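You operate a simulated robot arm through the tools that you are given. There is no shell and no other tool.

You run a simulated robot arm. Do the job below in one go: nothing can be reset, and whatever is moved stays where it is left.

JOB
Fold the white strip to about 90 degrees in the jig.
Fine: slide the clamp bar over it before you fold; leaf down, bar drawn back, and the strip back where it lay. Take lead gloved or by gripper.

Only the result counts: the job must be done as asked and must still hold three seconds after the hand-in. Knocking over, shifting, dropping, spilling or breaking anything else fails it. Flat cloth is picked up by pressing the open fingertips on it (5 to 10 N) and closing them slowly along it; thin cloth reads only 2 to 8 mm in the jaws.

ROBOT AND FRAMES
A 6-joint arm with a four-finger gripper, fixed in place. Base frame: the origin is on the floor under the middle of its stand, x ahead of it, y to its left, z up; the work surface is at about z = 82. Units: cm, degrees, N and s.
With the tool pointing down near the work surface it reaches from about 26 to 70 cm from the base axis. Its first joint turns from -166.0 to 166.0 degrees. Payload 3.43 kg.
Tool frame: the origin (TCP) lies between the finger pads and is the grasp point; the fingertips stand 3 cm ahead of it; z points along the fingers, y is the line along which they close. The gripper opens to 12 cm; its body begins 8.5 cm behind the TCP.
Orientation is told as [roll, pitch, yaw] about the base's x, y, z axes, in that order, counted from this pose: with the fingers straight down and closing along the base's y, the tool's x points along the base's -x, its y along +y and its z along -z.

CONTROLS
- The arm moves only by the tool nudge_tool. Its argument "series" is a list of rows, each a list of 3 entries, a list of its own where there are three numbers: the shift along the tool's x, y, z in units of 200 mm (1.0 is 200 mm), then the turn, a rotation vector about the tool's x, y, z in units of 180 degrees (1.0 is 180 degrees), then the gripper command, from -1 (fully open) to 1 (shut), values between in proportion. In form: [[[tx, ty, tz], [wx, wy, wz], claw], ...]. A call has 1 to 20 rows; each row is the pose to reach, as a shift and turn from the pose commanded when the call began, along the tool's axes at that moment. A call with a number of a shift or a turn outside -1 to 1 is refused whole. Rows are played at 5 a second. More than 5 cm and 8.6 degrees between two rows, or a gripper value outside its range, and nothing of the call is played. Where a pose cannot be reached the arm comes as near as it can. A force on the tool above 90 N (or 10 N above the force at the start of the call, whichever is more), or a blocked arm, ends the call early, and 0.2 s more pass. Each finger travels about 4 cm/s and halts on what it meets, pressing with about 29 N; the grip force reading is that of the motor and also rises with nothing between the fingers. The clock runs only during rows and for 0.2 s after the last one: add rows that repeat a pose to give the fingers time. The reply holds the time, the measured pose of the TCP, the force on the tool along the base axes, the opening and the grip force, in the units named above and with some noise, with the torque about the TCP (base axes, N m) and any sound that the robot's microphone picked up.
- Cameras (640 x 400 px; columns grow to the right, rows downward): "scene" is fixed at [4.91, 64.19, 159.28]; the picture's right is [-0.67, -0.74, 0.00], its down [-0.41, 0.37, -0.83] and it looks along [0.62, -0.56, -0.56] (base axes); focal length 359 px, centre (320, 200). "wrist" rides on the gripper at [7.2, -1.7, -12] in the tool frame; the picture's right is [0.23, 0.97, 0.00], its down [-0.81, 0.19, -0.55] and it looks along [-0.54, 0.13, 0.83] (tool axes); focal length 275 px, centre (320, 200). There is no depth. A picture from a camera that has moved, and an enlarged one, comes with that camera's place and axes in the base frame and with its lens. The place of the scene camera against the robot may be out by one fixed shift of up to 1.2 cm in any direction.
- snapshot(camera): a new picture of that camera. It takes no simulated time.
- raise_lower(by): moves the trunk up (or, below 0, down) by that many cm; the arm rides with it, the base frame stays. It gives what a move gives, with no picture.
- enlarge(camera, box): a new picture of the part [left, top, right, bottom] of that camera's present view, enlarged. It takes no simulated time.
- finish_job(): hands the job in; it is judged then, once.

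Nothing tells you positions but the pictures and the camera data. Unless the task says otherwise, let go and move clear before handing in.

The tools are called after "Call:" by a JSON object that holds its "op" and its "data". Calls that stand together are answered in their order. nudge_tool: Moves the arm, as the interface text tells. Its arguments: {"type":"object","properties":{"series":{"type":"array"}},"required":["series"]} The other tools are called the same way: raise_lower (by) moves the trunk up or down; snapshot (camera) takes a picture; enlarge (camera, box) takes an enlarged picture of a part of a camera's view; finish_job () hands the job in.

At the start:

```text
clock: 0.0
ee_pos: [52.51, -18.63, 120.14]
orientation: [0.0, 0.0, -0.1]
ft_force: [0.2, -0.1, -0.9]
torque: [-0.01, -0.01, 0.02]
gripper_width: 11.98
gripper_force: 0.1
trunk travel left (down, up): [-17.5, 26.5]
```

scene: 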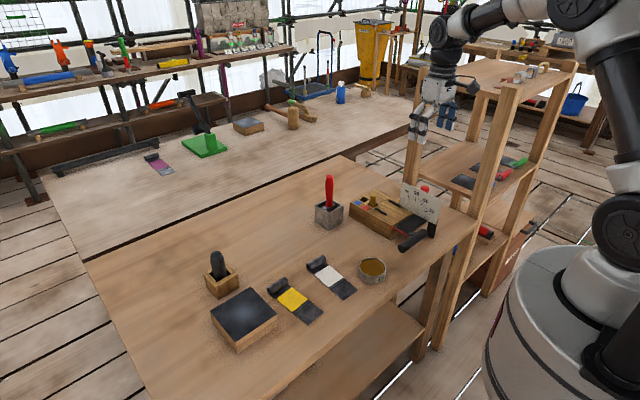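
wrist: 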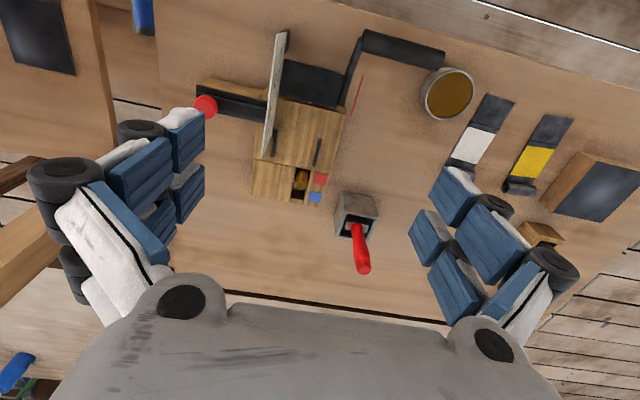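

I see a bench with a small jig (wooden block with dark leaf and an upright board), a white strip and a yellow strip with dark ends, a tin, blocks and a red-handled tool. I'll look closer before moving anything.

Call:
{"op": "enlarge", "data": {"camera": "scene", "box": [320, 150, 480, 270]}}

Call:
{"op": "enlarge", "data": {"camera": "scene", "box": [200, 230, 400, 355]}}

Call:
{"op": "enlarge", "data": {"camera": "wrist", "box": [180, 10, 480, 280]}}

Call:
{"op": "enlarge", "data": {"camera": "wrist", "box": [400, 60, 640, 260]}}

Call:
{"op": "enlarge", "data": {"camera": "scene", "box": [120, 80, 360, 230]}}

```text
3.33 times, centred on (400, 210) of scene
camera zoom: at [4.91, 64.19, 159.28], right [-0.67, -0.74, 0.0], down [-0.41, 0.37, -0.83], along [0.62, -0.56, -0.56], focal length 1196 px, centre (53, 167)
```

zoom: 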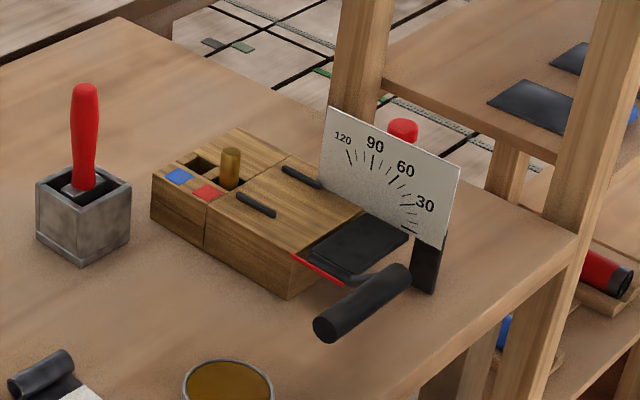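

```text
3.20 times, centred on (300, 292) of scene
camera zoom: at [4.91, 64.19, 159.28], right [-0.67, -0.74, 0.0], down [-0.41, 0.37, -0.83], along [0.62, -0.56, -0.56], focal length 1149 px, centre (384, -96)
```

zoom: 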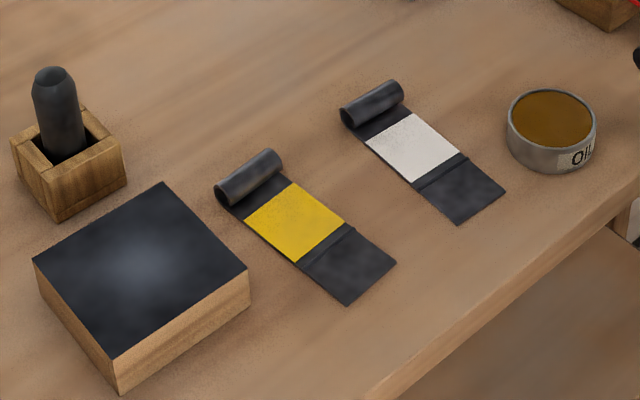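

```text
1.48 times, centred on (330, 145) of wrist
camera zoom: at [45.41, -20.16, 132.29], right [-0.23, 0.97, 0.0], down [0.81, 0.19, 0.55], along [0.54, 0.13, -0.83], focal length 408 px, centre (305, 282)
```

zoom: 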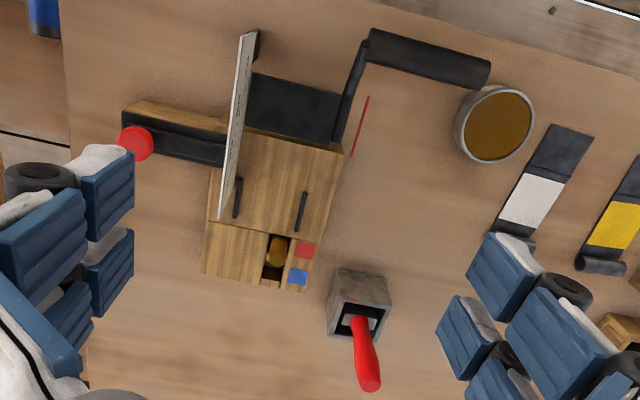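

```text
2.00 times, centred on (520, 160) of wrist
camera zoom: at [45.41, -20.16, 132.29], right [-0.23, 0.97, 0.0], down [0.81, 0.19, 0.55], along [0.54, 0.13, -0.83], focal length 551 px, centre (-80, 280)
```

zoom: 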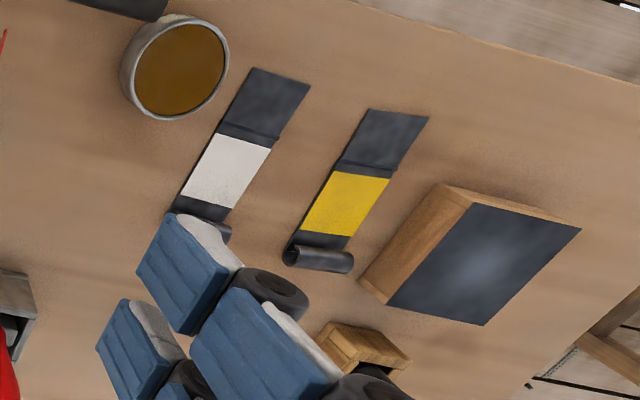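

```text
2.67 times, centred on (240, 155) of scene
camera zoom: at [4.91, 64.19, 159.28], right [-0.67, -0.74, 0.0], down [-0.41, 0.37, -0.83], along [0.62, -0.56, -0.56], focal length 957 px, centre (533, 320)
```

zoom: 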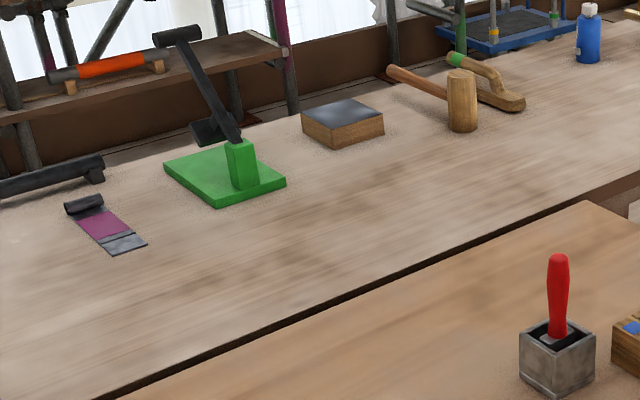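

The jig seems to sit near (58, -20) with its leaf and handle on the robot's side. The white strip lies along x near y = 13.6, with its roll end far from the robot. I'll move the wrist camera for closer views so I can triangulate.

Call:
{"op": "nudge_tool", "data": {"series": [[[0.065, 0.086, 0.14], [0, 0, 0], -1], [[0.13, 0.172, 0.28], [0, 0, 0], -1], [[0.195, 0.258, 0.42], [0, 0, 0], -1], [[0.26, 0.344, 0.56], [0, 0, 0], -1], [[0.325, 0.43, 0.7], [0, 0, 0], -1], [[0.325, 0.43, 0.7], [0, 0, 0], -1]]}}

Call:
{"op": "snapshot", "data": {"camera": "wrist"}}

Call:
{"op": "snapshot", "data": {"camera": "scene"}}

```text
clock: 1.4
ee_pos: [45.85, -10.07, 106.02]
orientation: [-0.1, 0.0, 0.0]
ft_force: [0.2, 0.2, -0.1]
torque: [-0.01, -0.03, 0.0]
gripper_width: 12.03
gripper_force: 0.1
trunk travel left (down, up): [-17.5, 26.5]
```

```text
taken
camera wrist: at [38.84, -11.58, 118.14], right [-0.23, 0.97, 0.0], down [0.81, 0.19, 0.55], along [0.54, 0.13, -0.83], focal length 275 px, centre (320, 200)
```

wrist: 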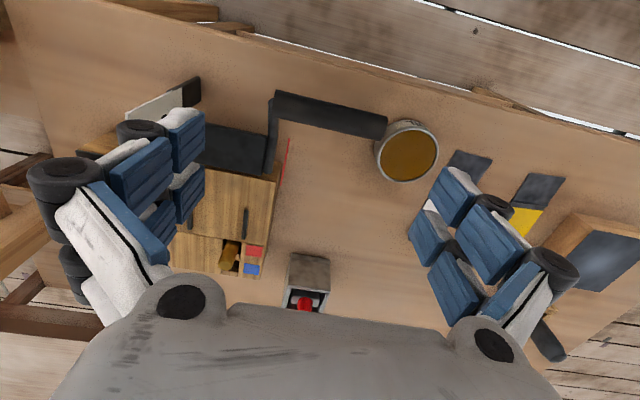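

```text
taken
```

scene: 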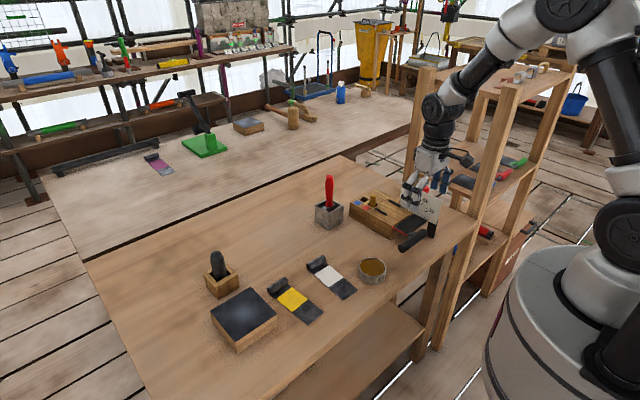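

The jig shows better from here. I'll enlarge the details.

Call:
{"op": "enlarge", "data": {"camera": "wrist", "box": [160, 70, 400, 220]}}

Call:
{"op": "enlarge", "data": {"camera": "wrist", "box": [165, 160, 325, 310]}}

```text
2.67 times, centred on (280, 145) of wrist
camera zoom: at [38.84, -11.58, 118.14], right [-0.23, 0.97, 0.0], down [0.81, 0.19, 0.55], along [0.54, 0.13, -0.83], focal length 734 px, centre (427, 347)
```

zoom: 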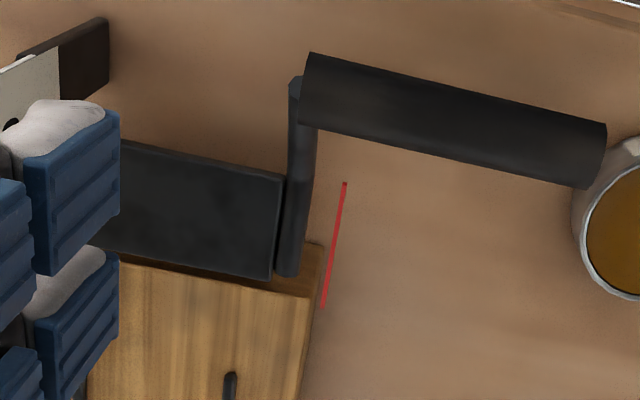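

```text
2.67 times, centred on (245, 235) of wrist
camera zoom: at [38.84, -11.58, 118.14], right [-0.23, 0.97, 0.0], down [0.81, 0.19, 0.55], along [0.54, 0.13, -0.83], focal length 734 px, centre (520, 107)
```

zoom: 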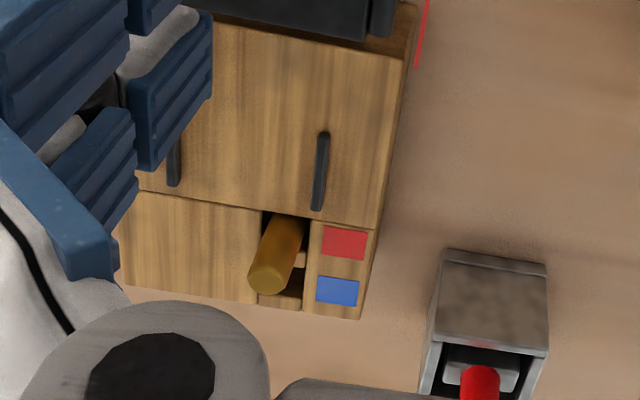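

The red line is a pointer at hinge height (x about 51 to 57, z about 88.5), and the brass pin sits in a gate beside red and blue marks. I'll look from straight behind the jig next.

Call:
{"op": "nudge_tool", "data": {"series": [[[0, -0.15, -0.05], [0, 0, 0], -1], [[0, -0.3, -0.1], [0, 0, 0], -1], [[0, -0.45, -0.1], [0, 0, 0], -1], [[0, -0.6, -0.1], [0, 0, 0], -1], [[0, -0.6, -0.1], [0, 0, 0], -1]]}}

Call:
{"op": "enlarge", "data": {"camera": "wrist", "box": [160, 60, 480, 260]}}

Call:
{"op": "snapshot", "data": {"camera": "wrist"}}

```text
clock: 2.6
ee_pos: [45.91, -22.09, 108.15]
orientation: [0.1, 0.0, 0.1]
ft_force: [0.3, 0.6, -0.7]
torque: [0.0, 0.02, -0.01]
gripper_width: 12.0
gripper_force: 0.1
trunk travel left (down, up): [-17.5, 26.5]
```

```text
2.00 times, centred on (320, 160) of wrist
camera zoom: at [38.84, -23.64, 120.33], right [-0.23, 0.97, 0.0], down [0.81, 0.19, 0.55], along [0.54, 0.13, -0.83], focal length 551 px, centre (320, 280)
```

zoom: 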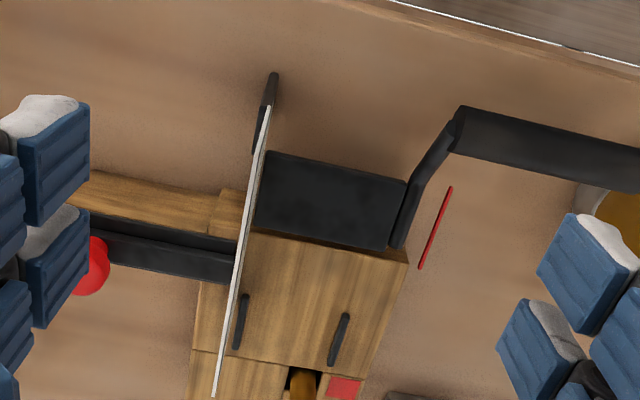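

```text
taken
camera wrist: at [38.84, -23.64, 120.33], right [-0.23, 0.97, 0.0], down [0.81, 0.19, 0.55], along [0.54, 0.13, -0.83], focal length 275 px, centre (320, 200)
```

wrist: 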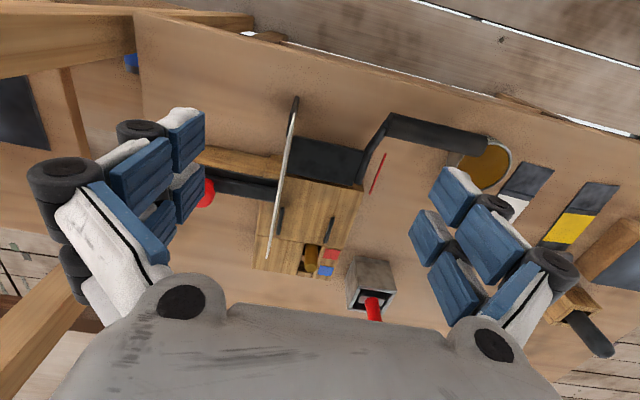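

Triangulating: the body top is at z about 87.5, x from 57 to 67. The guides are at y of about -16.1 and -23.4, and the leaf spans x 51 to 56. I'll look at the clamp bar and its red knob from nearer that side.

Call:
{"op": "nudge_tool", "data": {"series": [[[-0.05, -0.12, -0.05], [0, 0, 0], -1], [[-0.1, -0.24, -0.1], [0, 0, 0], -1], [[-0.1, -0.36, -0.1], [0, 0, 0], -1], [[-0.1, -0.48, -0.1], [0, 0, 0], -1], [[-0.1, -0.48, -0.1], [0, 0, 0], -1]]}}

Call:
{"op": "enlarge", "data": {"camera": "wrist", "box": [180, 60, 440, 260]}}

Call:
{"op": "snapshot", "data": {"camera": "wrist"}}

Call:
{"op": "snapshot", "data": {"camera": "scene"}}

```text
clock: 3.8
ee_pos: [47.98, -31.79, 110.42]
orientation: [0.0, 0.0, -0.1]
ft_force: [0.1, 0.1, -0.4]
torque: [-0.01, 0.02, 0.01]
gripper_width: 11.99
gripper_force: 0.0
trunk travel left (down, up): [-17.5, 26.5]
```

```text
2.00 times, centred on (310, 160) of wrist
camera zoom: at [40.87, -33.33, 122.44], right [-0.23, 0.97, 0.0], down [0.81, 0.19, 0.55], along [0.54, 0.13, -0.83], focal length 551 px, centre (340, 280)
```

zoom: 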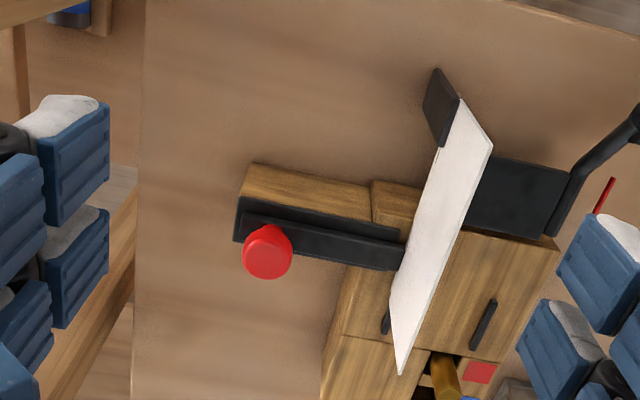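

```text
taken
camera wrist: at [40.87, -33.33, 122.44], right [-0.23, 0.97, 0.0], down [0.81, 0.19, 0.55], along [0.54, 0.13, -0.83], focal length 275 px, centre (320, 200)
```

wrist: 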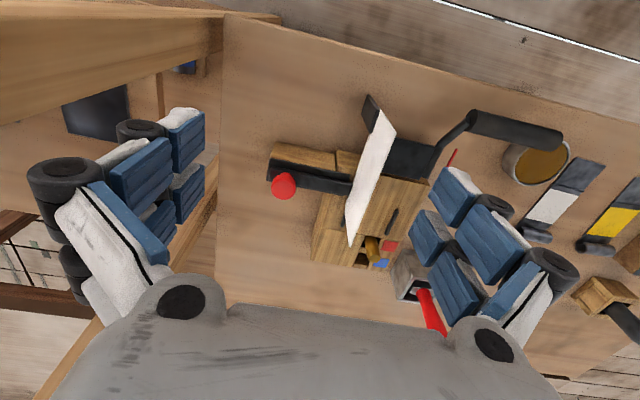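

```text
taken
```

scene: 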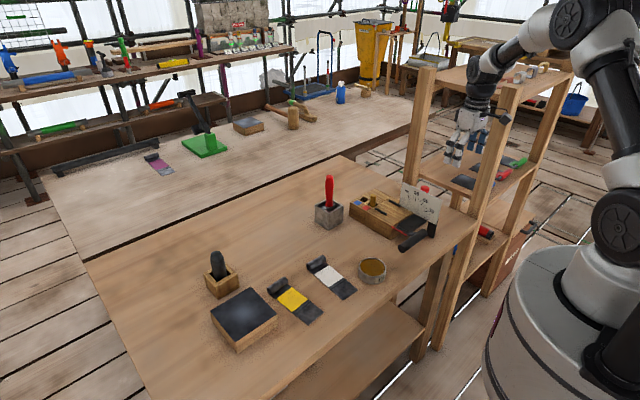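

The clamp bar runs along y at about x = 59. Its free end is just under the scale board at y about -24.4, and its red knob is at about (59, -33.5, 93). Now I'll look closely at the white strip.

Call:
{"op": "nudge_tool", "data": {"series": [[[0.01, 0.22, 0], [0, 0, 0], -1], [[0.02, 0.44, 0], [0, 0, 0], -1], [[0.03, 0.66, 0], [0, 0, 0], -1], [[0.04, 0.88, 0], [0, 0, 0], -1], [[0.05, 1.0, 0], [0, 0, 0], -1], [[0.05, 1.0, 0], [0, 0, 0], -1]]}}

Call:
{"op": "nudge_tool", "data": {"series": [[[0.02, 0.22, 0.05], [0, 0, 0], -1], [[0.04, 0.44, 0.1], [0, 0, 0], -1], [[0.06, 0.66, 0.15], [0, 0, 0], -1], [[0.08, 0.88, 0.2], [0, 0, 0], -1], [[0.1, 1.0, 0.25], [0, 0, 0], -1], [[0.1, 1.0, 0.3], [0, 0, 0], -1], [[0.1, 1.0, 0.3], [0, 0, 0], -1]]}}

Call:
{"op": "snapshot", "data": {"camera": "wrist"}}

Call:
{"op": "enlarge", "data": {"camera": "wrist", "box": [200, 50, 420, 250]}}

```text
clock: 5.2
ee_pos: [47.01, -11.72, 110.32]
orientation: [0.0, 0.1, -0.1]
ft_force: [-0.7, 0.3, -0.6]
torque: [-0.03, 0.0, -0.03]
gripper_width: 12.01
gripper_force: 0.1
trunk travel left (down, up): [-17.5, 26.5]
```

```text
clock: 6.8
ee_pos: [44.93, 8.38, 104.19]
orientation: [-0.1, 0.0, -0.1]
ft_force: [0.3, 0.1, 0.1]
torque: [0.0, 0.0, 0.01]
gripper_width: 12.0
gripper_force: 0.1
trunk travel left (down, up): [-17.5, 26.5]
```

```text
taken
camera wrist: at [37.84, 6.9, 116.33], right [-0.23, 0.97, 0.0], down [0.81, 0.19, 0.55], along [0.54, 0.13, -0.83], focal length 275 px, centre (320, 200)
```

wrist: 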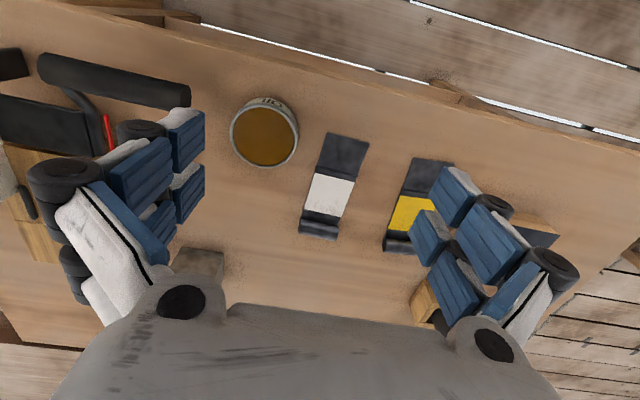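

```text
2.00 times, centred on (310, 150) of wrist
camera zoom: at [37.84, 6.9, 116.33], right [-0.23, 0.97, 0.0], down [0.81, 0.19, 0.55], along [0.54, 0.13, -0.83], focal length 551 px, centre (340, 300)
```

zoom: 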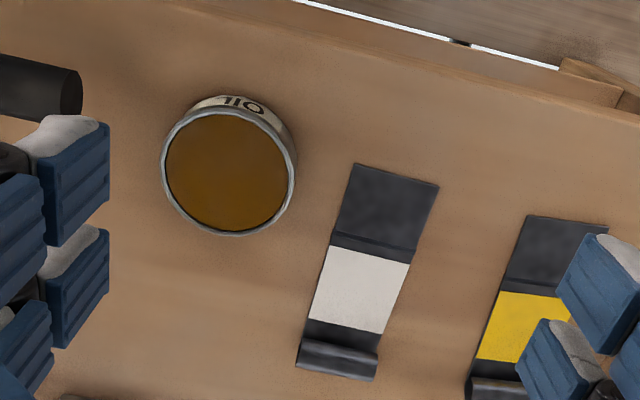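

The white strip spans x from about 49.6 to 66.6 and y from about 10.5 to 16.4, with its crease near x = 55.1 and its roll at x 64.3 to 66.6. I'll zoom in on the roll and crease before gripping.

Call:
{"op": "enlarge", "data": {"camera": "wrist", "box": [285, 125, 385, 245]}}

Call:
{"op": "enlarge", "data": {"camera": "scene", "box": [295, 245, 375, 305]}}

Call:
{"op": "enlarge", "data": {"camera": "scene", "box": [340, 175, 450, 260]}}

```text
3.33 times, centred on (335, 185) of wrist
camera zoom: at [37.84, 6.9, 116.33], right [-0.23, 0.97, 0.0], down [0.81, 0.19, 0.55], along [0.54, 0.13, -0.83], focal length 918 px, centre (270, 250)
```

zoom: 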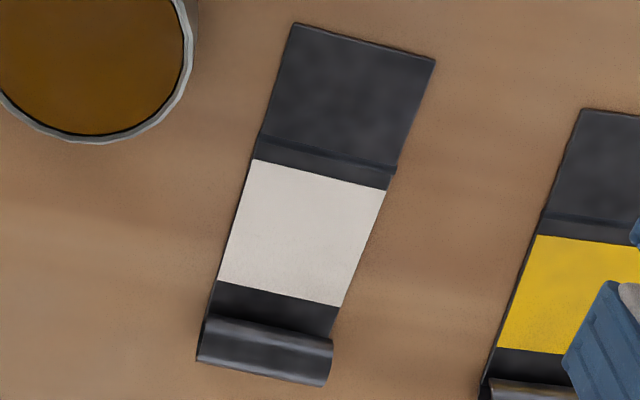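

```text
6.67 times, centred on (335, 275) of scene
camera zoom: at [4.91, 64.19, 159.28], right [-0.67, -0.74, 0.0], down [-0.41, 0.37, -0.83], along [0.62, -0.56, -0.56], focal length 2393 px, centre (220, -300)
```

zoom: 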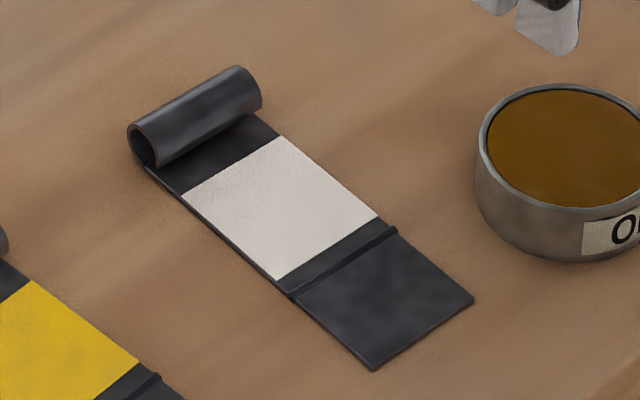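

```text
4.71 times, centred on (395, 218) of scene
camera zoom: at [4.91, 64.19, 159.28], right [-0.67, -0.74, 0.0], down [-0.41, 0.37, -0.83], along [0.62, -0.56, -0.56], focal length 1689 px, centre (-33, 118)
```

zoom: 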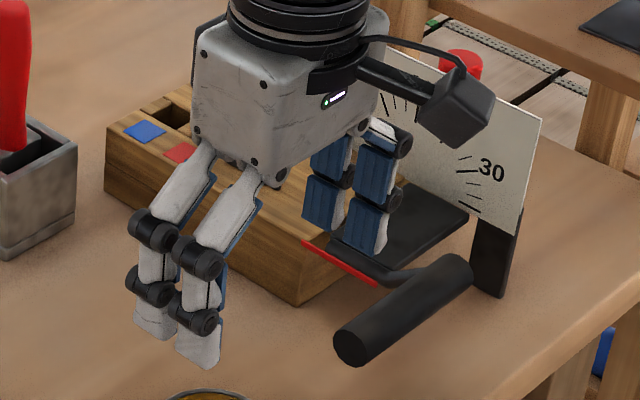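

The strip's crease is at x of about 54.6 and its roll centre at about (65.0, 13.2, 83.1). Before moving it I want exact hinge, guide and body-top positions, so I'm going back over the jig for strong close-ups.

Call:
{"op": "nudge_tool", "data": {"series": [[[-0.04, -0.2, -0.05], [0, 0, 0], -1], [[-0.08, -0.4, -0.1], [0, 0, 0], -1], [[-0.12, -0.6, -0.1], [0, 0, 0], -1], [[-0.16, -0.8, -0.1], [0, 0, 0], -1], [[-0.2, -1.0, -0.1], [0, 0, 0], -1], [[-0.25, -1.0, -0.1], [0, 0, 0], -1], [[-0.25, -1.0, -0.1], [0, 0, 0], -1]]}}

Call:
{"op": "enlarge", "data": {"camera": "wrist", "box": [200, 100, 320, 220]}}

Call:
{"op": "snapshot", "data": {"camera": "wrist"}}

```text
clock: 8.4
ee_pos: [49.98, -11.64, 106.13]
orientation: [0.0, 0.1, 0.0]
ft_force: [0.2, -0.3, -0.6]
torque: [-0.03, -0.01, -0.04]
gripper_width: 12.01
gripper_force: 0.0
trunk travel left (down, up): [-17.5, 26.5]
```

```text
3.33 times, centred on (260, 160) of wrist
camera zoom: at [42.91, -13.22, 118.25], right [-0.23, 0.97, 0.0], down [0.81, 0.19, 0.55], along [0.54, 0.13, -0.83], focal length 918 px, centre (520, 333)
```

zoom: 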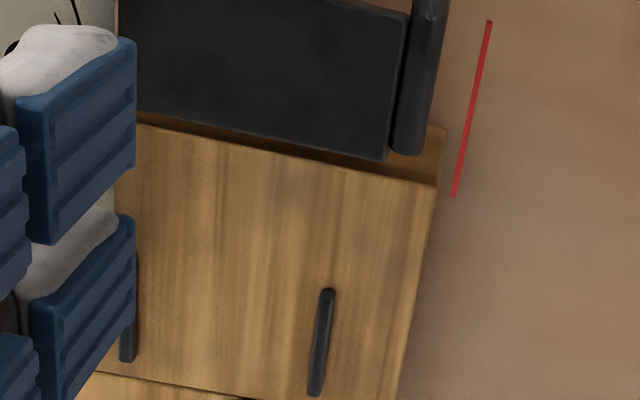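

```text
taken
camera wrist: at [42.91, -13.22, 118.25], right [-0.23, 0.97, 0.0], down [0.81, 0.19, 0.55], along [0.54, 0.13, -0.83], focal length 275 px, centre (320, 200)
```

wrist: 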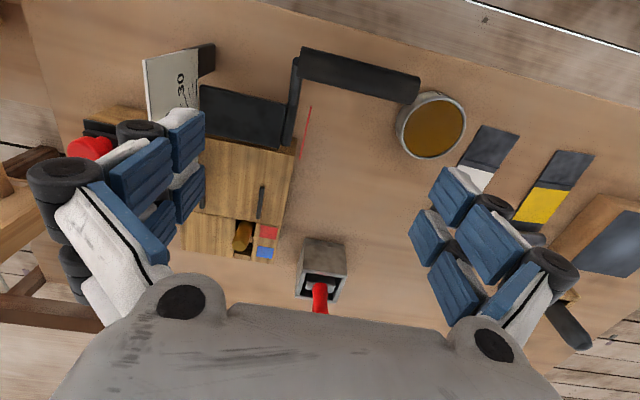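

The hinge axis is near x = 57.0, the body top at z of about 87.1 to 87.5, and the guides rise about 0.8 above it. I'm moving over the white strip's roll now, to take it by its end faces with the fingers closing along y.

Call:
{"op": "nudge_tool", "data": {"series": [[[-0.06, 0.17, 0.0], [0, 0, 0], -1], [[-0.12, 0.34, 0.0], [0, 0, 0], -1], [[-0.18, 0.51, 0.05], [0, 0, 0], -1], [[-0.24, 0.68, 0.1], [0, 0, 0], -1], [[-0.36, 0.85, 0.15], [0, 0, 0], -1], [[-0.5, 1.0, 0.2], [0, 0, 0], -1], [[-0.5, 1.0, 0.2], [0, 0, 0], -1]]}}

Call:
{"op": "snapshot", "data": {"camera": "wrist"}}

```text
clock: 10.0
ee_pos: [60.18, 8.52, 102.28]
orientation: [0.0, -0.1, -0.2]
ft_force: [-0.1, -0.5, -0.7]
torque: [-0.01, 0.02, 0.0]
gripper_width: 12.0
gripper_force: 0.0
trunk travel left (down, up): [-17.5, 26.5]
```

```text
taken
camera wrist: at [53.02, 6.93, 114.28], right [-0.23, 0.97, 0.0], down [0.81, 0.19, 0.55], along [0.54, 0.13, -0.83], focal length 275 px, centre (320, 200)
```

wrist: 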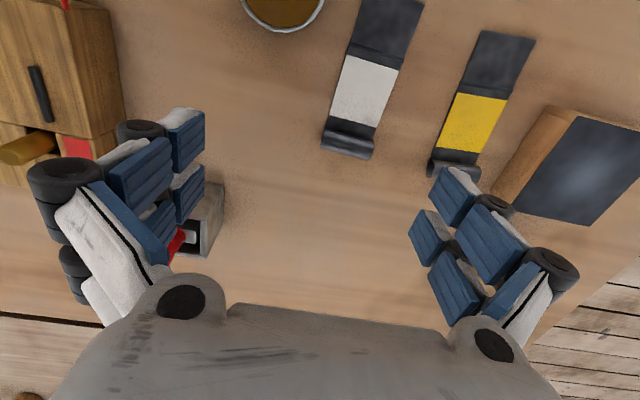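

The roll is in clear view from nearly overhead. I'll zoom to refine its position.

Call:
{"op": "enlarge", "data": {"camera": "wrist", "box": [300, 80, 420, 180]}}

Call:
{"op": "enlarge", "data": {"camera": "wrist", "box": [0, 0, 140, 200]}}

```text
4.00 times, centred on (360, 130) of wrist
camera zoom: at [53.02, 6.93, 114.28], right [-0.23, 0.97, 0.0], down [0.81, 0.19, 0.55], along [0.54, 0.13, -0.83], focal length 1101 px, centre (160, 480)
```

zoom: 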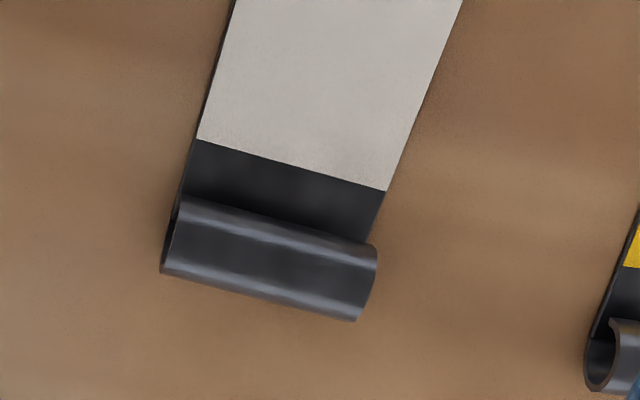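

```text
2.00 times, centred on (70, 100) of wrist
camera zoom: at [53.02, 6.93, 114.28], right [-0.23, 0.97, 0.0], down [0.81, 0.19, 0.55], along [0.54, 0.13, -0.83], focal length 551 px, centre (820, 400)
```

zoom: 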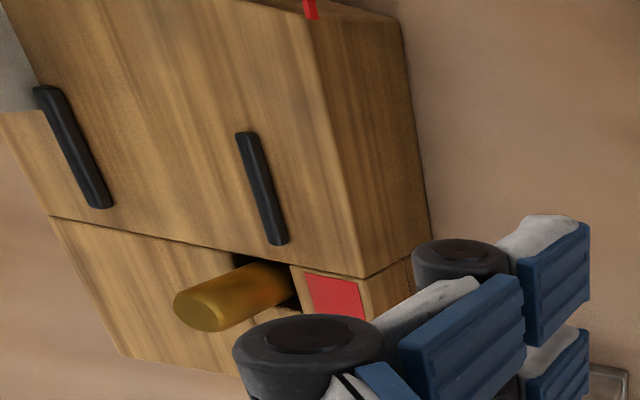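

The roll centre is at about (64.8, 13.2, 83.1). It is 6.1 wide in y and 2.2 in diameter. I'm descending with the opening narrowed to about 8.4 so the fingers stay clear of the yellow strip.

Call:
{"op": "nudge_tool", "data": {"series": [[[-0.05, 0.07, 0.15], [0, 0, 0], -0.6], [[-0.1, 0.14, 0.3], [0, 0, 0], -0.4], [[-0.14, 0.2, 0.45], [0, 0, 0], -0.4], [[-0.17, 0.233, 0.6], [0, 0, 0], -0.4], [[-0.17, 0.233, 0.6], [0, 0, 0], -0.4], [[-0.17, 0.233, 0.6], [0, 0, 0], -0.4]]}}

Call:
{"op": "snapshot", "data": {"camera": "wrist"}}

Call:
{"op": "enlarge", "data": {"camera": "scene", "box": [270, 200, 400, 300]}}

```text
clock: 11.4
ee_pos: [63.4, 13.03, 90.1]
orientation: [0.0, -0.1, 0.0]
ft_force: [0.0, -0.7, -0.6]
torque: [-0.01, 0.01, 0.05]
gripper_width: 8.4
gripper_force: 0.1
trunk travel left (down, up): [-17.5, 26.5]
```

```text
taken
camera wrist: at [56.36, 11.4, 102.22], right [-0.23, 0.97, 0.0], down [0.81, 0.19, 0.55], along [0.54, 0.13, -0.83], focal length 275 px, centre (320, 200)
```

wrist: 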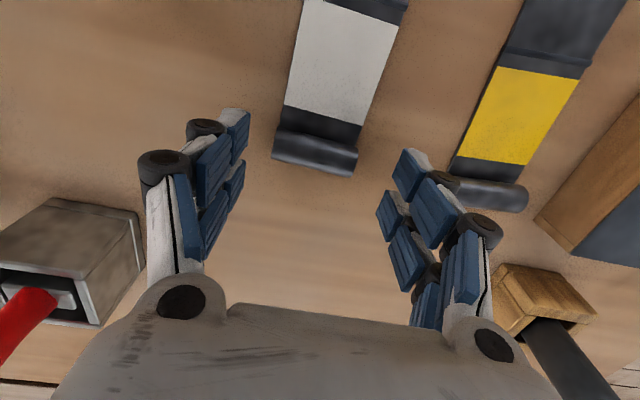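

```text
4.00 times, centred on (335, 250) of scene
camera zoom: at [4.91, 64.19, 159.28], right [-0.67, -0.74, 0.0], down [-0.41, 0.37, -0.83], along [0.62, -0.56, -0.56], focal length 1436 px, centre (260, 0)
```

zoom: 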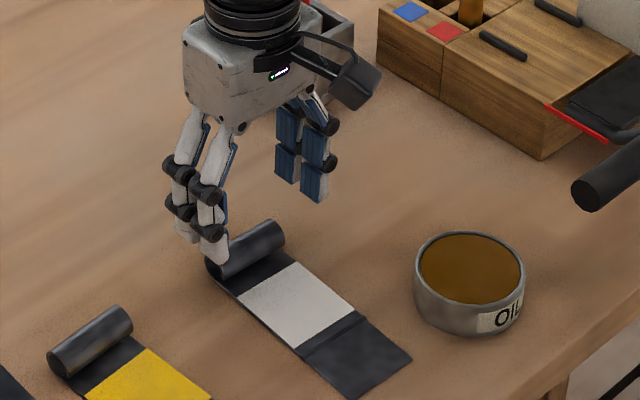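

The fingers straddle the roll. I'm lowering to fingertip height z about 82.9 and closing slowly.

Call:
{"op": "nudge_tool", "data": {"series": [[[0, 0.01, 0.07], [0, 0, 0], -0.4], [[0, 0.01, 0.14], [0, 0, 0], -0.4], [[0, 0.01, 0.205], [0, 0, 0], -0.4], [[0, 0.01, 0.205], [0, 0, 0], -0.4]]}}

Call:
{"op": "nudge_tool", "data": {"series": [[[0, 0, 0], [0, 0, 0], -0.25], [[0, 0, 0], [0, 0, 0], -0.15], [[0, 0, 0], [0, 0, 0], -0.1], [[0, 0, 0], [0, 0, 0], -0.05], [[0, 0, 0], [0, 0, 0], 0.0], [[0, 0, 0], [0, 0, 0], 0.05], [[0, 0, 0], [0, 0, 0], 0.1], [[0, 0, 0], [0, 0, 0], 0.1]]}}

Call:
{"op": "snapshot", "data": {"camera": "wrist"}}

Call:
{"op": "enlarge", "data": {"camera": "scene", "box": [270, 200, 400, 300]}}

```text
clock: 12.4
ee_pos: [63.41, 13.22, 86.17]
orientation: [0.0, 0.0, -0.1]
ft_force: [-0.2, -0.5, 0.3]
torque: [0.02, -0.01, -0.02]
gripper_width: 8.41
gripper_force: 0.0
trunk travel left (down, up): [-17.5, 26.5]
```

```text
clock: 14.2
ee_pos: [63.33, 13.26, 85.99]
orientation: [0.0, 0.0, 0.0]
ft_force: [-0.1, -0.2, 1.6]
torque: [-0.06, 0.07, 0.06]
gripper_width: 5.91
gripper_force: 29.3
trunk travel left (down, up): [-17.5, 26.5]
```

```text
taken
camera wrist: at [56.26, 11.68, 98.18], right [-0.23, 0.97, 0.0], down [0.81, 0.19, 0.55], along [0.54, 0.13, -0.83], focal length 275 px, centre (320, 200)
```

wrist: 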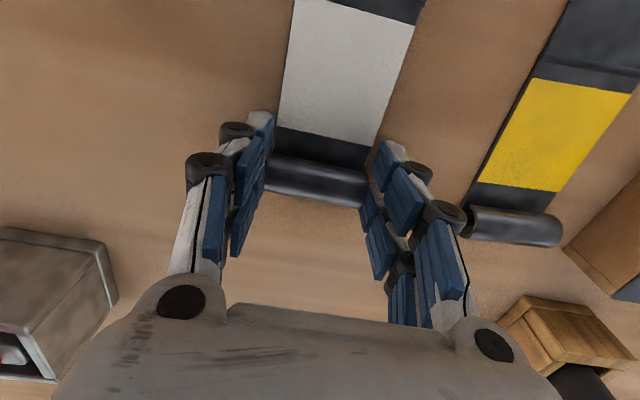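

```text
4.00 times, centred on (335, 250) of scene
camera zoom: at [4.91, 64.19, 159.28], right [-0.67, -0.74, 0.0], down [-0.41, 0.37, -0.83], along [0.62, -0.56, -0.56], focal length 1436 px, centre (260, 0)
```

zoom: 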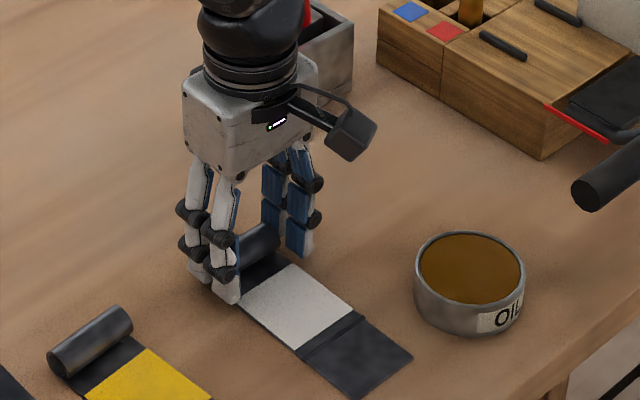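

The roll is gripped at 5.9 cm. The TCP at this place is (63.35, 13.25, 86.0), which is my return reference. I'll lift a little and check that the strip stays level.

Call:
{"op": "nudge_tool", "data": {"series": [[[0, 0, -0.02], [0, 0, 0], 0.1], [[0, 0, -0.05], [0, 0, 0], 0.1], [[0, 0, -0.1], [0, 0, 0], 0.1], [[0, 0, -0.15], [0, 0, 0], 0.1], [[0, 0, -0.15], [0, 0, 0], 0.1], [[0, 0, -0.15], [0, 0, 0], 0.1]]}}

Call:
{"op": "snapshot", "data": {"camera": "wrist"}}

Call:
{"op": "enlarge", "data": {"camera": "scene", "box": [270, 200, 400, 300]}}

```text
clock: 15.6
ee_pos: [63.46, 13.28, 88.99]
orientation: [-0.1, 0.0, 0.0]
ft_force: [0.0, -0.2, -2.4]
torque: [0.0, -0.11, 0.0]
gripper_width: 5.94
gripper_force: 28.9
trunk travel left (down, up): [-17.5, 26.5]
```

```text
taken
camera wrist: at [56.34, 11.69, 101.07], right [-0.23, 0.97, 0.0], down [0.81, 0.19, 0.55], along [0.54, 0.13, -0.83], focal length 275 px, centre (320, 200)
```

wrist: 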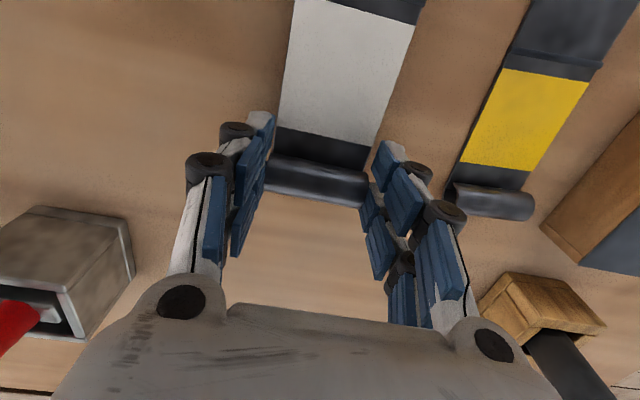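

```text
4.00 times, centred on (335, 250) of scene
camera zoom: at [4.91, 64.19, 159.28], right [-0.67, -0.74, 0.0], down [-0.41, 0.37, -0.83], along [0.62, -0.56, -0.56], focal length 1436 px, centre (260, 0)
```

zoom: 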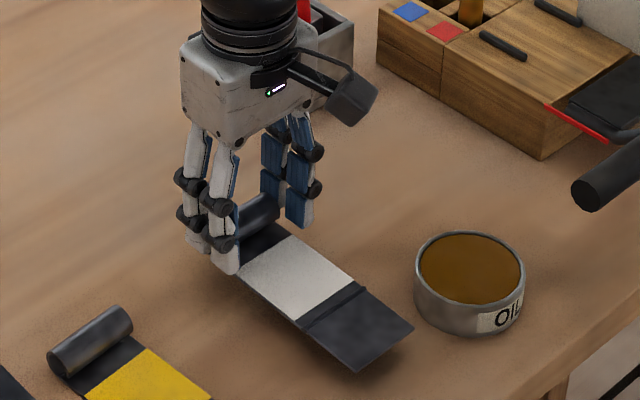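

The lift was clean: weight about 2.3 N and the strip is level. I'm carrying it high over to the jig.

Call:
{"op": "nudge_tool", "data": {"series": [[[0, 0, -0.15], [0, 0, 0], 0.1], [[0, 0, -0.3], [0, 0, 0], 0.1], [[0.01, -0.05, -0.45], [0, 0, 0], 0.1], [[0.02, -0.15, -0.6], [0, 0, 0], 0.1], [[0.04, -0.3, -0.65], [0, 0, 0], 0.1], [[0.05, -0.45, -0.65], [0, 0, 0], 0.1], [[0.05, -0.6, -0.65], [0, 0, 0], 0.1], [[0.05, -0.75, -0.65], [0, 0, 0], 0.1], [[0.05, -0.9, -0.65], [0, 0, 0], 0.1], [[0.05, -1.0, -0.65], [0, 0, 0], 0.1], [[0.05, -1.0, -0.65], [0, 0, 0], 0.1]]}}

Call:
{"op": "nudge_tool", "data": {"series": [[[0, -0.1, 0], [0, 0, 0], 0.1], [[0, -0.22, 0], [0, 0, 0], 0.1], [[-0.04, -0.34, 0], [0, 0, 0], 0.1], [[-0.1, -0.46, 0], [0, 0, 0], 0.1], [[-0.14, -0.56, 0], [0, 0, 0], 0.1], [[-0.165, -0.645, 0], [0, 0, 0], 0.1], [[-0.165, -0.645, 0], [0, 0, 0], 0.1], [[-0.165, -0.645, 0], [0, 0, 0], 0.1]]}}

Call:
{"op": "snapshot", "data": {"camera": "wrist"}}

Call:
{"op": "enlarge", "data": {"camera": "scene", "box": [320, 120, 480, 270]}}

```text
clock: 18.0
ee_pos: [62.55, -7.01, 102.11]
orientation: [0.1, 0.0, -0.1]
ft_force: [0.4, 0.2, -2.8]
torque: [0.0, -0.1, 0.01]
gripper_width: 5.94
gripper_force: 28.3
trunk travel left (down, up): [-17.5, 26.5]
```

```text
clock: 19.8
ee_pos: [65.68, -19.8, 102.13]
orientation: [-0.1, -0.1, 0.0]
ft_force: [0.8, 0.2, -2.7]
torque: [0.02, -0.06, 0.0]
gripper_width: 5.93
gripper_force: 28.2
trunk travel left (down, up): [-17.5, 26.5]
```

```text
taken
camera wrist: at [58.64, -21.36, 114.14], right [-0.23, 0.97, 0.0], down [0.81, 0.19, 0.55], along [0.54, 0.13, -0.83], focal length 275 px, centre (320, 200)
```

wrist: 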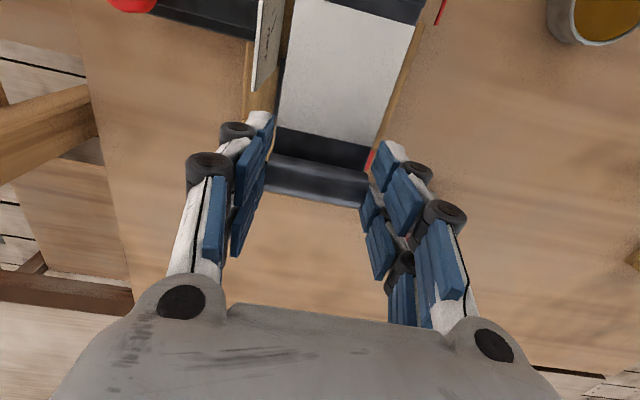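

```text
2.67 times, centred on (400, 195) of scene
camera zoom: at [4.91, 64.19, 159.28], right [-0.67, -0.74, 0.0], down [-0.41, 0.37, -0.83], along [0.62, -0.56, -0.56], focal length 957 px, centre (107, 213)
```

zoom: 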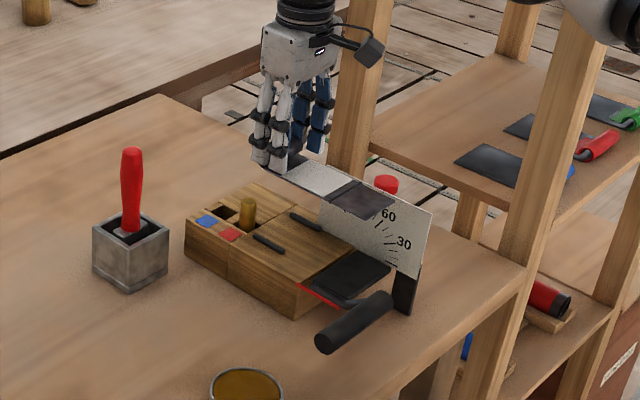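

The strip is poised above the jig. I'm checking the clearance between its edge and the scale board before lowering.

Call:
{"op": "enlarge", "data": {"camera": "wrist", "box": [230, 0, 450, 140]}}

Call:
{"op": "enlarge", "data": {"camera": "scene", "box": [370, 160, 440, 240]}}

```text
2.86 times, centred on (340, 70) of wrist
camera zoom: at [58.64, -21.36, 114.14], right [-0.23, 0.97, 0.0], down [0.81, 0.19, 0.55], along [0.54, 0.13, -0.83], focal length 786 px, centre (263, 571)
```

zoom: 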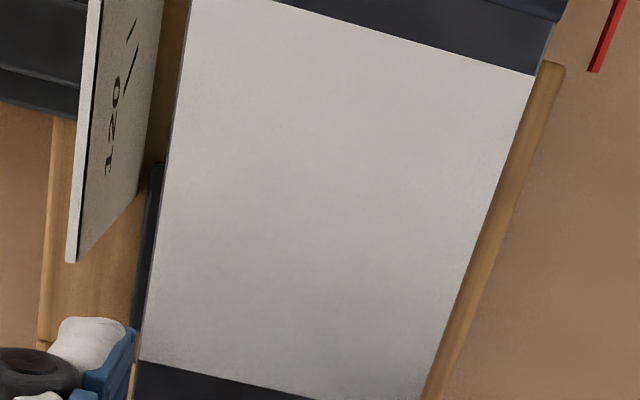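

```text
5.00 times, centred on (405, 200) of scene
camera zoom: at [4.91, 64.19, 159.28], right [-0.67, -0.74, 0.0], down [-0.41, 0.37, -0.83], along [0.62, -0.56, -0.56], focal length 1795 px, centre (-105, 200)
```

zoom: 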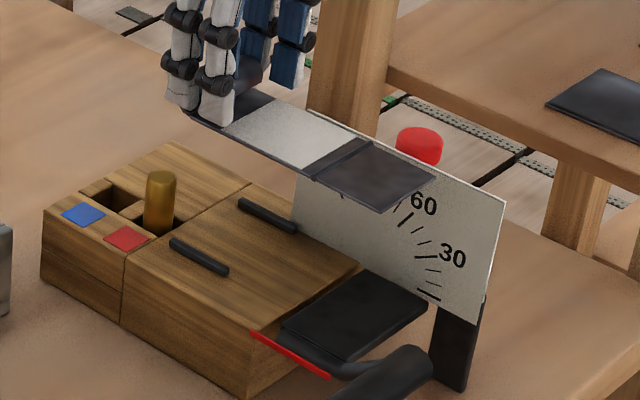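

The strip is well aligned (y from -22.6 to -16.7, crease at x about 57.0) and clears the board by more than 1 cm. Lowering now.

Call:
{"op": "nudge_tool", "data": {"series": [[[0, -0.005, 0.1], [0, 0, 0], 0.1], [[0, -0.005, 0.2], [0, 0, 0], 0.1], [[0, -0.005, 0.3], [0, 0, 0], 0.1], [[0, -0.005, 0.38], [0, 0, 0], 0.1], [[0, -0.005, 0.46], [0, 0, 0], 0.1], [[0, -0.005, 0.46], [0, 0, 0], 0.1]]}}

Call:
{"op": "snapshot", "data": {"camera": "wrist"}}

Call:
{"op": "enlarge", "data": {"camera": "scene", "box": [340, 150, 450, 260]}}

```text
clock: 21.2
ee_pos: [65.57, -19.65, 93.02]
orientation: [-0.1, 0.0, 0.0]
ft_force: [0.1, 0.0, -2.1]
torque: [0.01, -0.06, 0.03]
gripper_width: 5.97
gripper_force: 29.0
trunk travel left (down, up): [-17.5, 26.5]
```

```text
taken
camera wrist: at [58.5, -21.27, 105.09], right [-0.23, 0.97, 0.0], down [0.81, 0.19, 0.55], along [0.54, 0.13, -0.83], focal length 275 px, centre (320, 200)
```

wrist: 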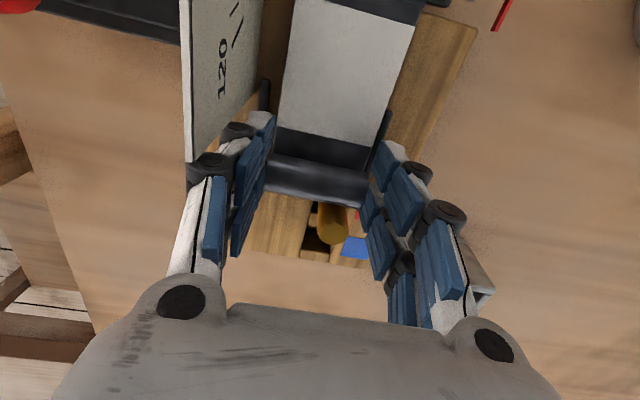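

```text
3.64 times, centred on (395, 205) of scene
camera zoom: at [4.91, 64.19, 159.28], right [-0.67, -0.74, 0.0], down [-0.41, 0.37, -0.83], along [0.62, -0.56, -0.56], focal length 1305 px, centre (47, 182)
```

zoom: 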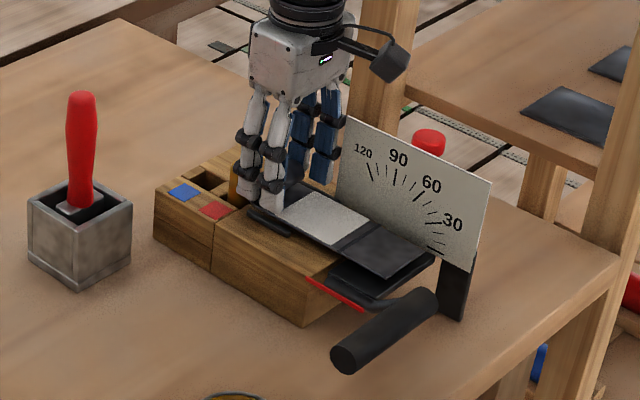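

The strip is about 2 cm above the body. I'm checking the fingers against the guides and the pin before the last bit.

Call:
{"op": "enlarge", "data": {"camera": "wrist", "box": [220, 60, 440, 280]}}

Call:
{"op": "enlarge", "data": {"camera": "scene", "box": [375, 190, 435, 240]}}

```text
1.82 times, centred on (330, 170) of wrist
camera zoom: at [58.5, -21.27, 105.09], right [-0.23, 0.97, 0.0], down [0.81, 0.19, 0.55], along [0.54, 0.13, -0.83], focal length 500 px, centre (302, 254)
```

zoom: 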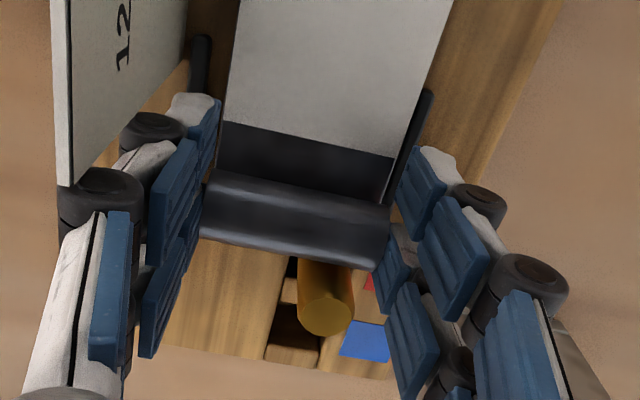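

```text
8.00 times, centred on (405, 215) of scene
camera zoom: at [4.91, 64.19, 159.28], right [-0.67, -0.74, 0.0], down [-0.41, 0.37, -0.83], along [0.62, -0.56, -0.56], focal length 2872 px, centre (-360, 80)
```

zoom: 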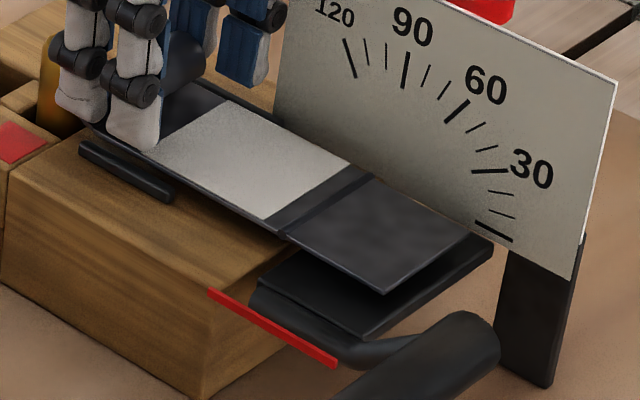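

Clear all round. I'm lowering in small steps and watching the vertical force.

Call:
{"op": "nudge_tool", "data": {"series": [[[0, 0, 0.02], [0, 0, 0], 0.1], [[0, 0, 0.04], [0, 0, 0], 0.1], [[0, 0, 0.06], [0, 0, 0], 0.1], [[0, 0, 0.06], [0, 0, 0], 0.1]]}}

Call:
{"op": "nudge_tool", "data": {"series": [[[0, 0, 0.01], [0, 0, 0], 0.1], [[0, 0, 0.015], [0, 0, 0], 0.1], [[0, 0, 0.015], [0, 0, 0], 0.1]]}}

Call:
{"op": "nudge_tool", "data": {"series": [[[0, 0, 0.006], [0, 0, 0], 0.1], [[0, 0, 0.012], [0, 0, 0], 0.1], [[0, 0, 0.012], [0, 0, 0], 0.1]]}}

Call:
{"op": "enlarge", "data": {"camera": "scene", "box": [375, 190, 435, 240]}}

```text
clock: 22.2
ee_pos: [65.56, -19.92, 92.04]
orientation: [-0.1, -0.3, 0.0]
ft_force: [-4.9, 2.2, 19.1]
torque: [0.15, 0.3, 0.05]
gripper_width: 5.94
gripper_force: 28.9
trunk travel left (down, up): [-17.5, 26.5]
```

```text
clock: 23.0
ee_pos: [65.76, -19.7, 91.68]
orientation: [-0.1, -0.4, -0.2]
ft_force: [2.5, -1.4, 22.5]
torque: [-0.09, -0.44, -0.03]
gripper_width: 5.92
gripper_force: 28.8
trunk travel left (down, up): [-17.5, 26.5]
```

```text
clock: 23.8
ee_pos: [65.55, -19.79, 91.6]
orientation: [-0.2, -0.3, 0.0]
ft_force: [4.3, -2.1, 28.6]
torque: [0.19, 0.03, -0.08]
gripper_width: 5.97
gripper_force: 28.7
trunk travel left (down, up): [-17.5, 26.5]
```

```text
8.00 times, centred on (405, 215) of scene
camera zoom: at [4.91, 64.19, 159.28], right [-0.67, -0.74, 0.0], down [-0.41, 0.37, -0.83], along [0.62, -0.56, -0.56], focal length 2872 px, centre (-360, 80)
```

zoom: 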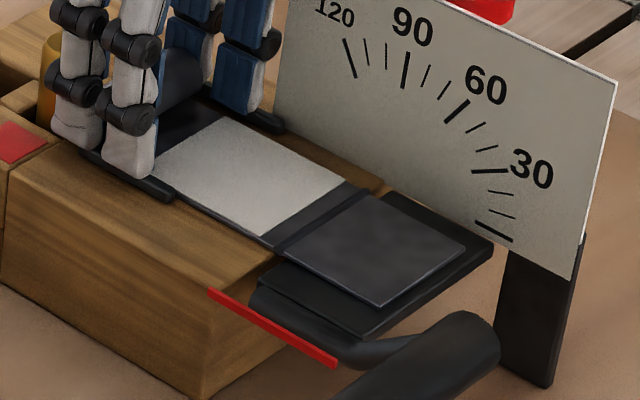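

Contact came at a TCP z of about 92.0 and I've pressed a bit further than needed. I'll ease back up slightly, then open the fingers slowly.

Call:
{"op": "nudge_tool", "data": {"series": [[[0, 0, -0.008], [0, 0, 0], 0.1], [[0, 0, -0.015], [0, 0, 0], 0.1], [[0, 0, -0.015], [0, 0, 0], 0.1]]}}

```text
clock: 24.6
ee_pos: [65.72, -19.73, 91.65]
orientation: [0.1, 0.0, 0.0]
ft_force: [6.8, -2.8, 15.5]
torque: [-0.3, -0.69, 0.0]
gripper_width: 5.94
gripper_force: 29.7
trunk travel left (down, up): [-17.5, 26.5]
```

Call:
{"op": "nudge_tool", "data": {"series": [[[0, 0, -0.008], [0, 0, 0], 0.1], [[0, 0, -0.008], [0, 0, 0], 0.1]]}}

Call:
{"op": "enlarge", "data": {"camera": "wrist", "box": [220, 60, 440, 280]}}

Call:
{"op": "enlarge", "data": {"camera": "scene", "box": [365, 185, 415, 225]}}

```text
clock: 25.2
ee_pos: [65.52, -19.62, 91.57]
orientation: [0.0, 0.1, 0.0]
ft_force: [1.6, -1.6, 5.0]
torque: [-0.26, -0.32, 0.02]
gripper_width: 5.94
gripper_force: 29.1
trunk travel left (down, up): [-17.5, 26.5]
```

```text
1.82 times, centred on (330, 170) of wrist
camera zoom: at [58.51, -21.27, 103.65], right [-0.23, 0.97, 0.0], down [0.81, 0.19, 0.55], along [0.54, 0.13, -0.83], focal length 500 px, centre (302, 254)
```

zoom: 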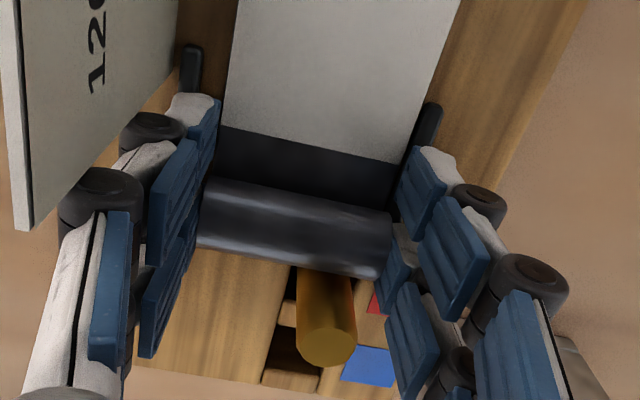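

```text
10.00 times, centred on (390, 205) of scene
camera zoom: at [4.91, 64.19, 159.28], right [-0.67, -0.74, 0.0], down [-0.41, 0.37, -0.83], along [0.62, -0.56, -0.56], focal length 3590 px, centre (-380, 150)
```

zoom: 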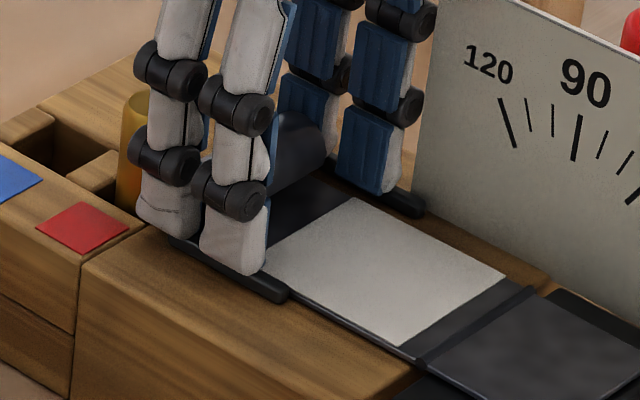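

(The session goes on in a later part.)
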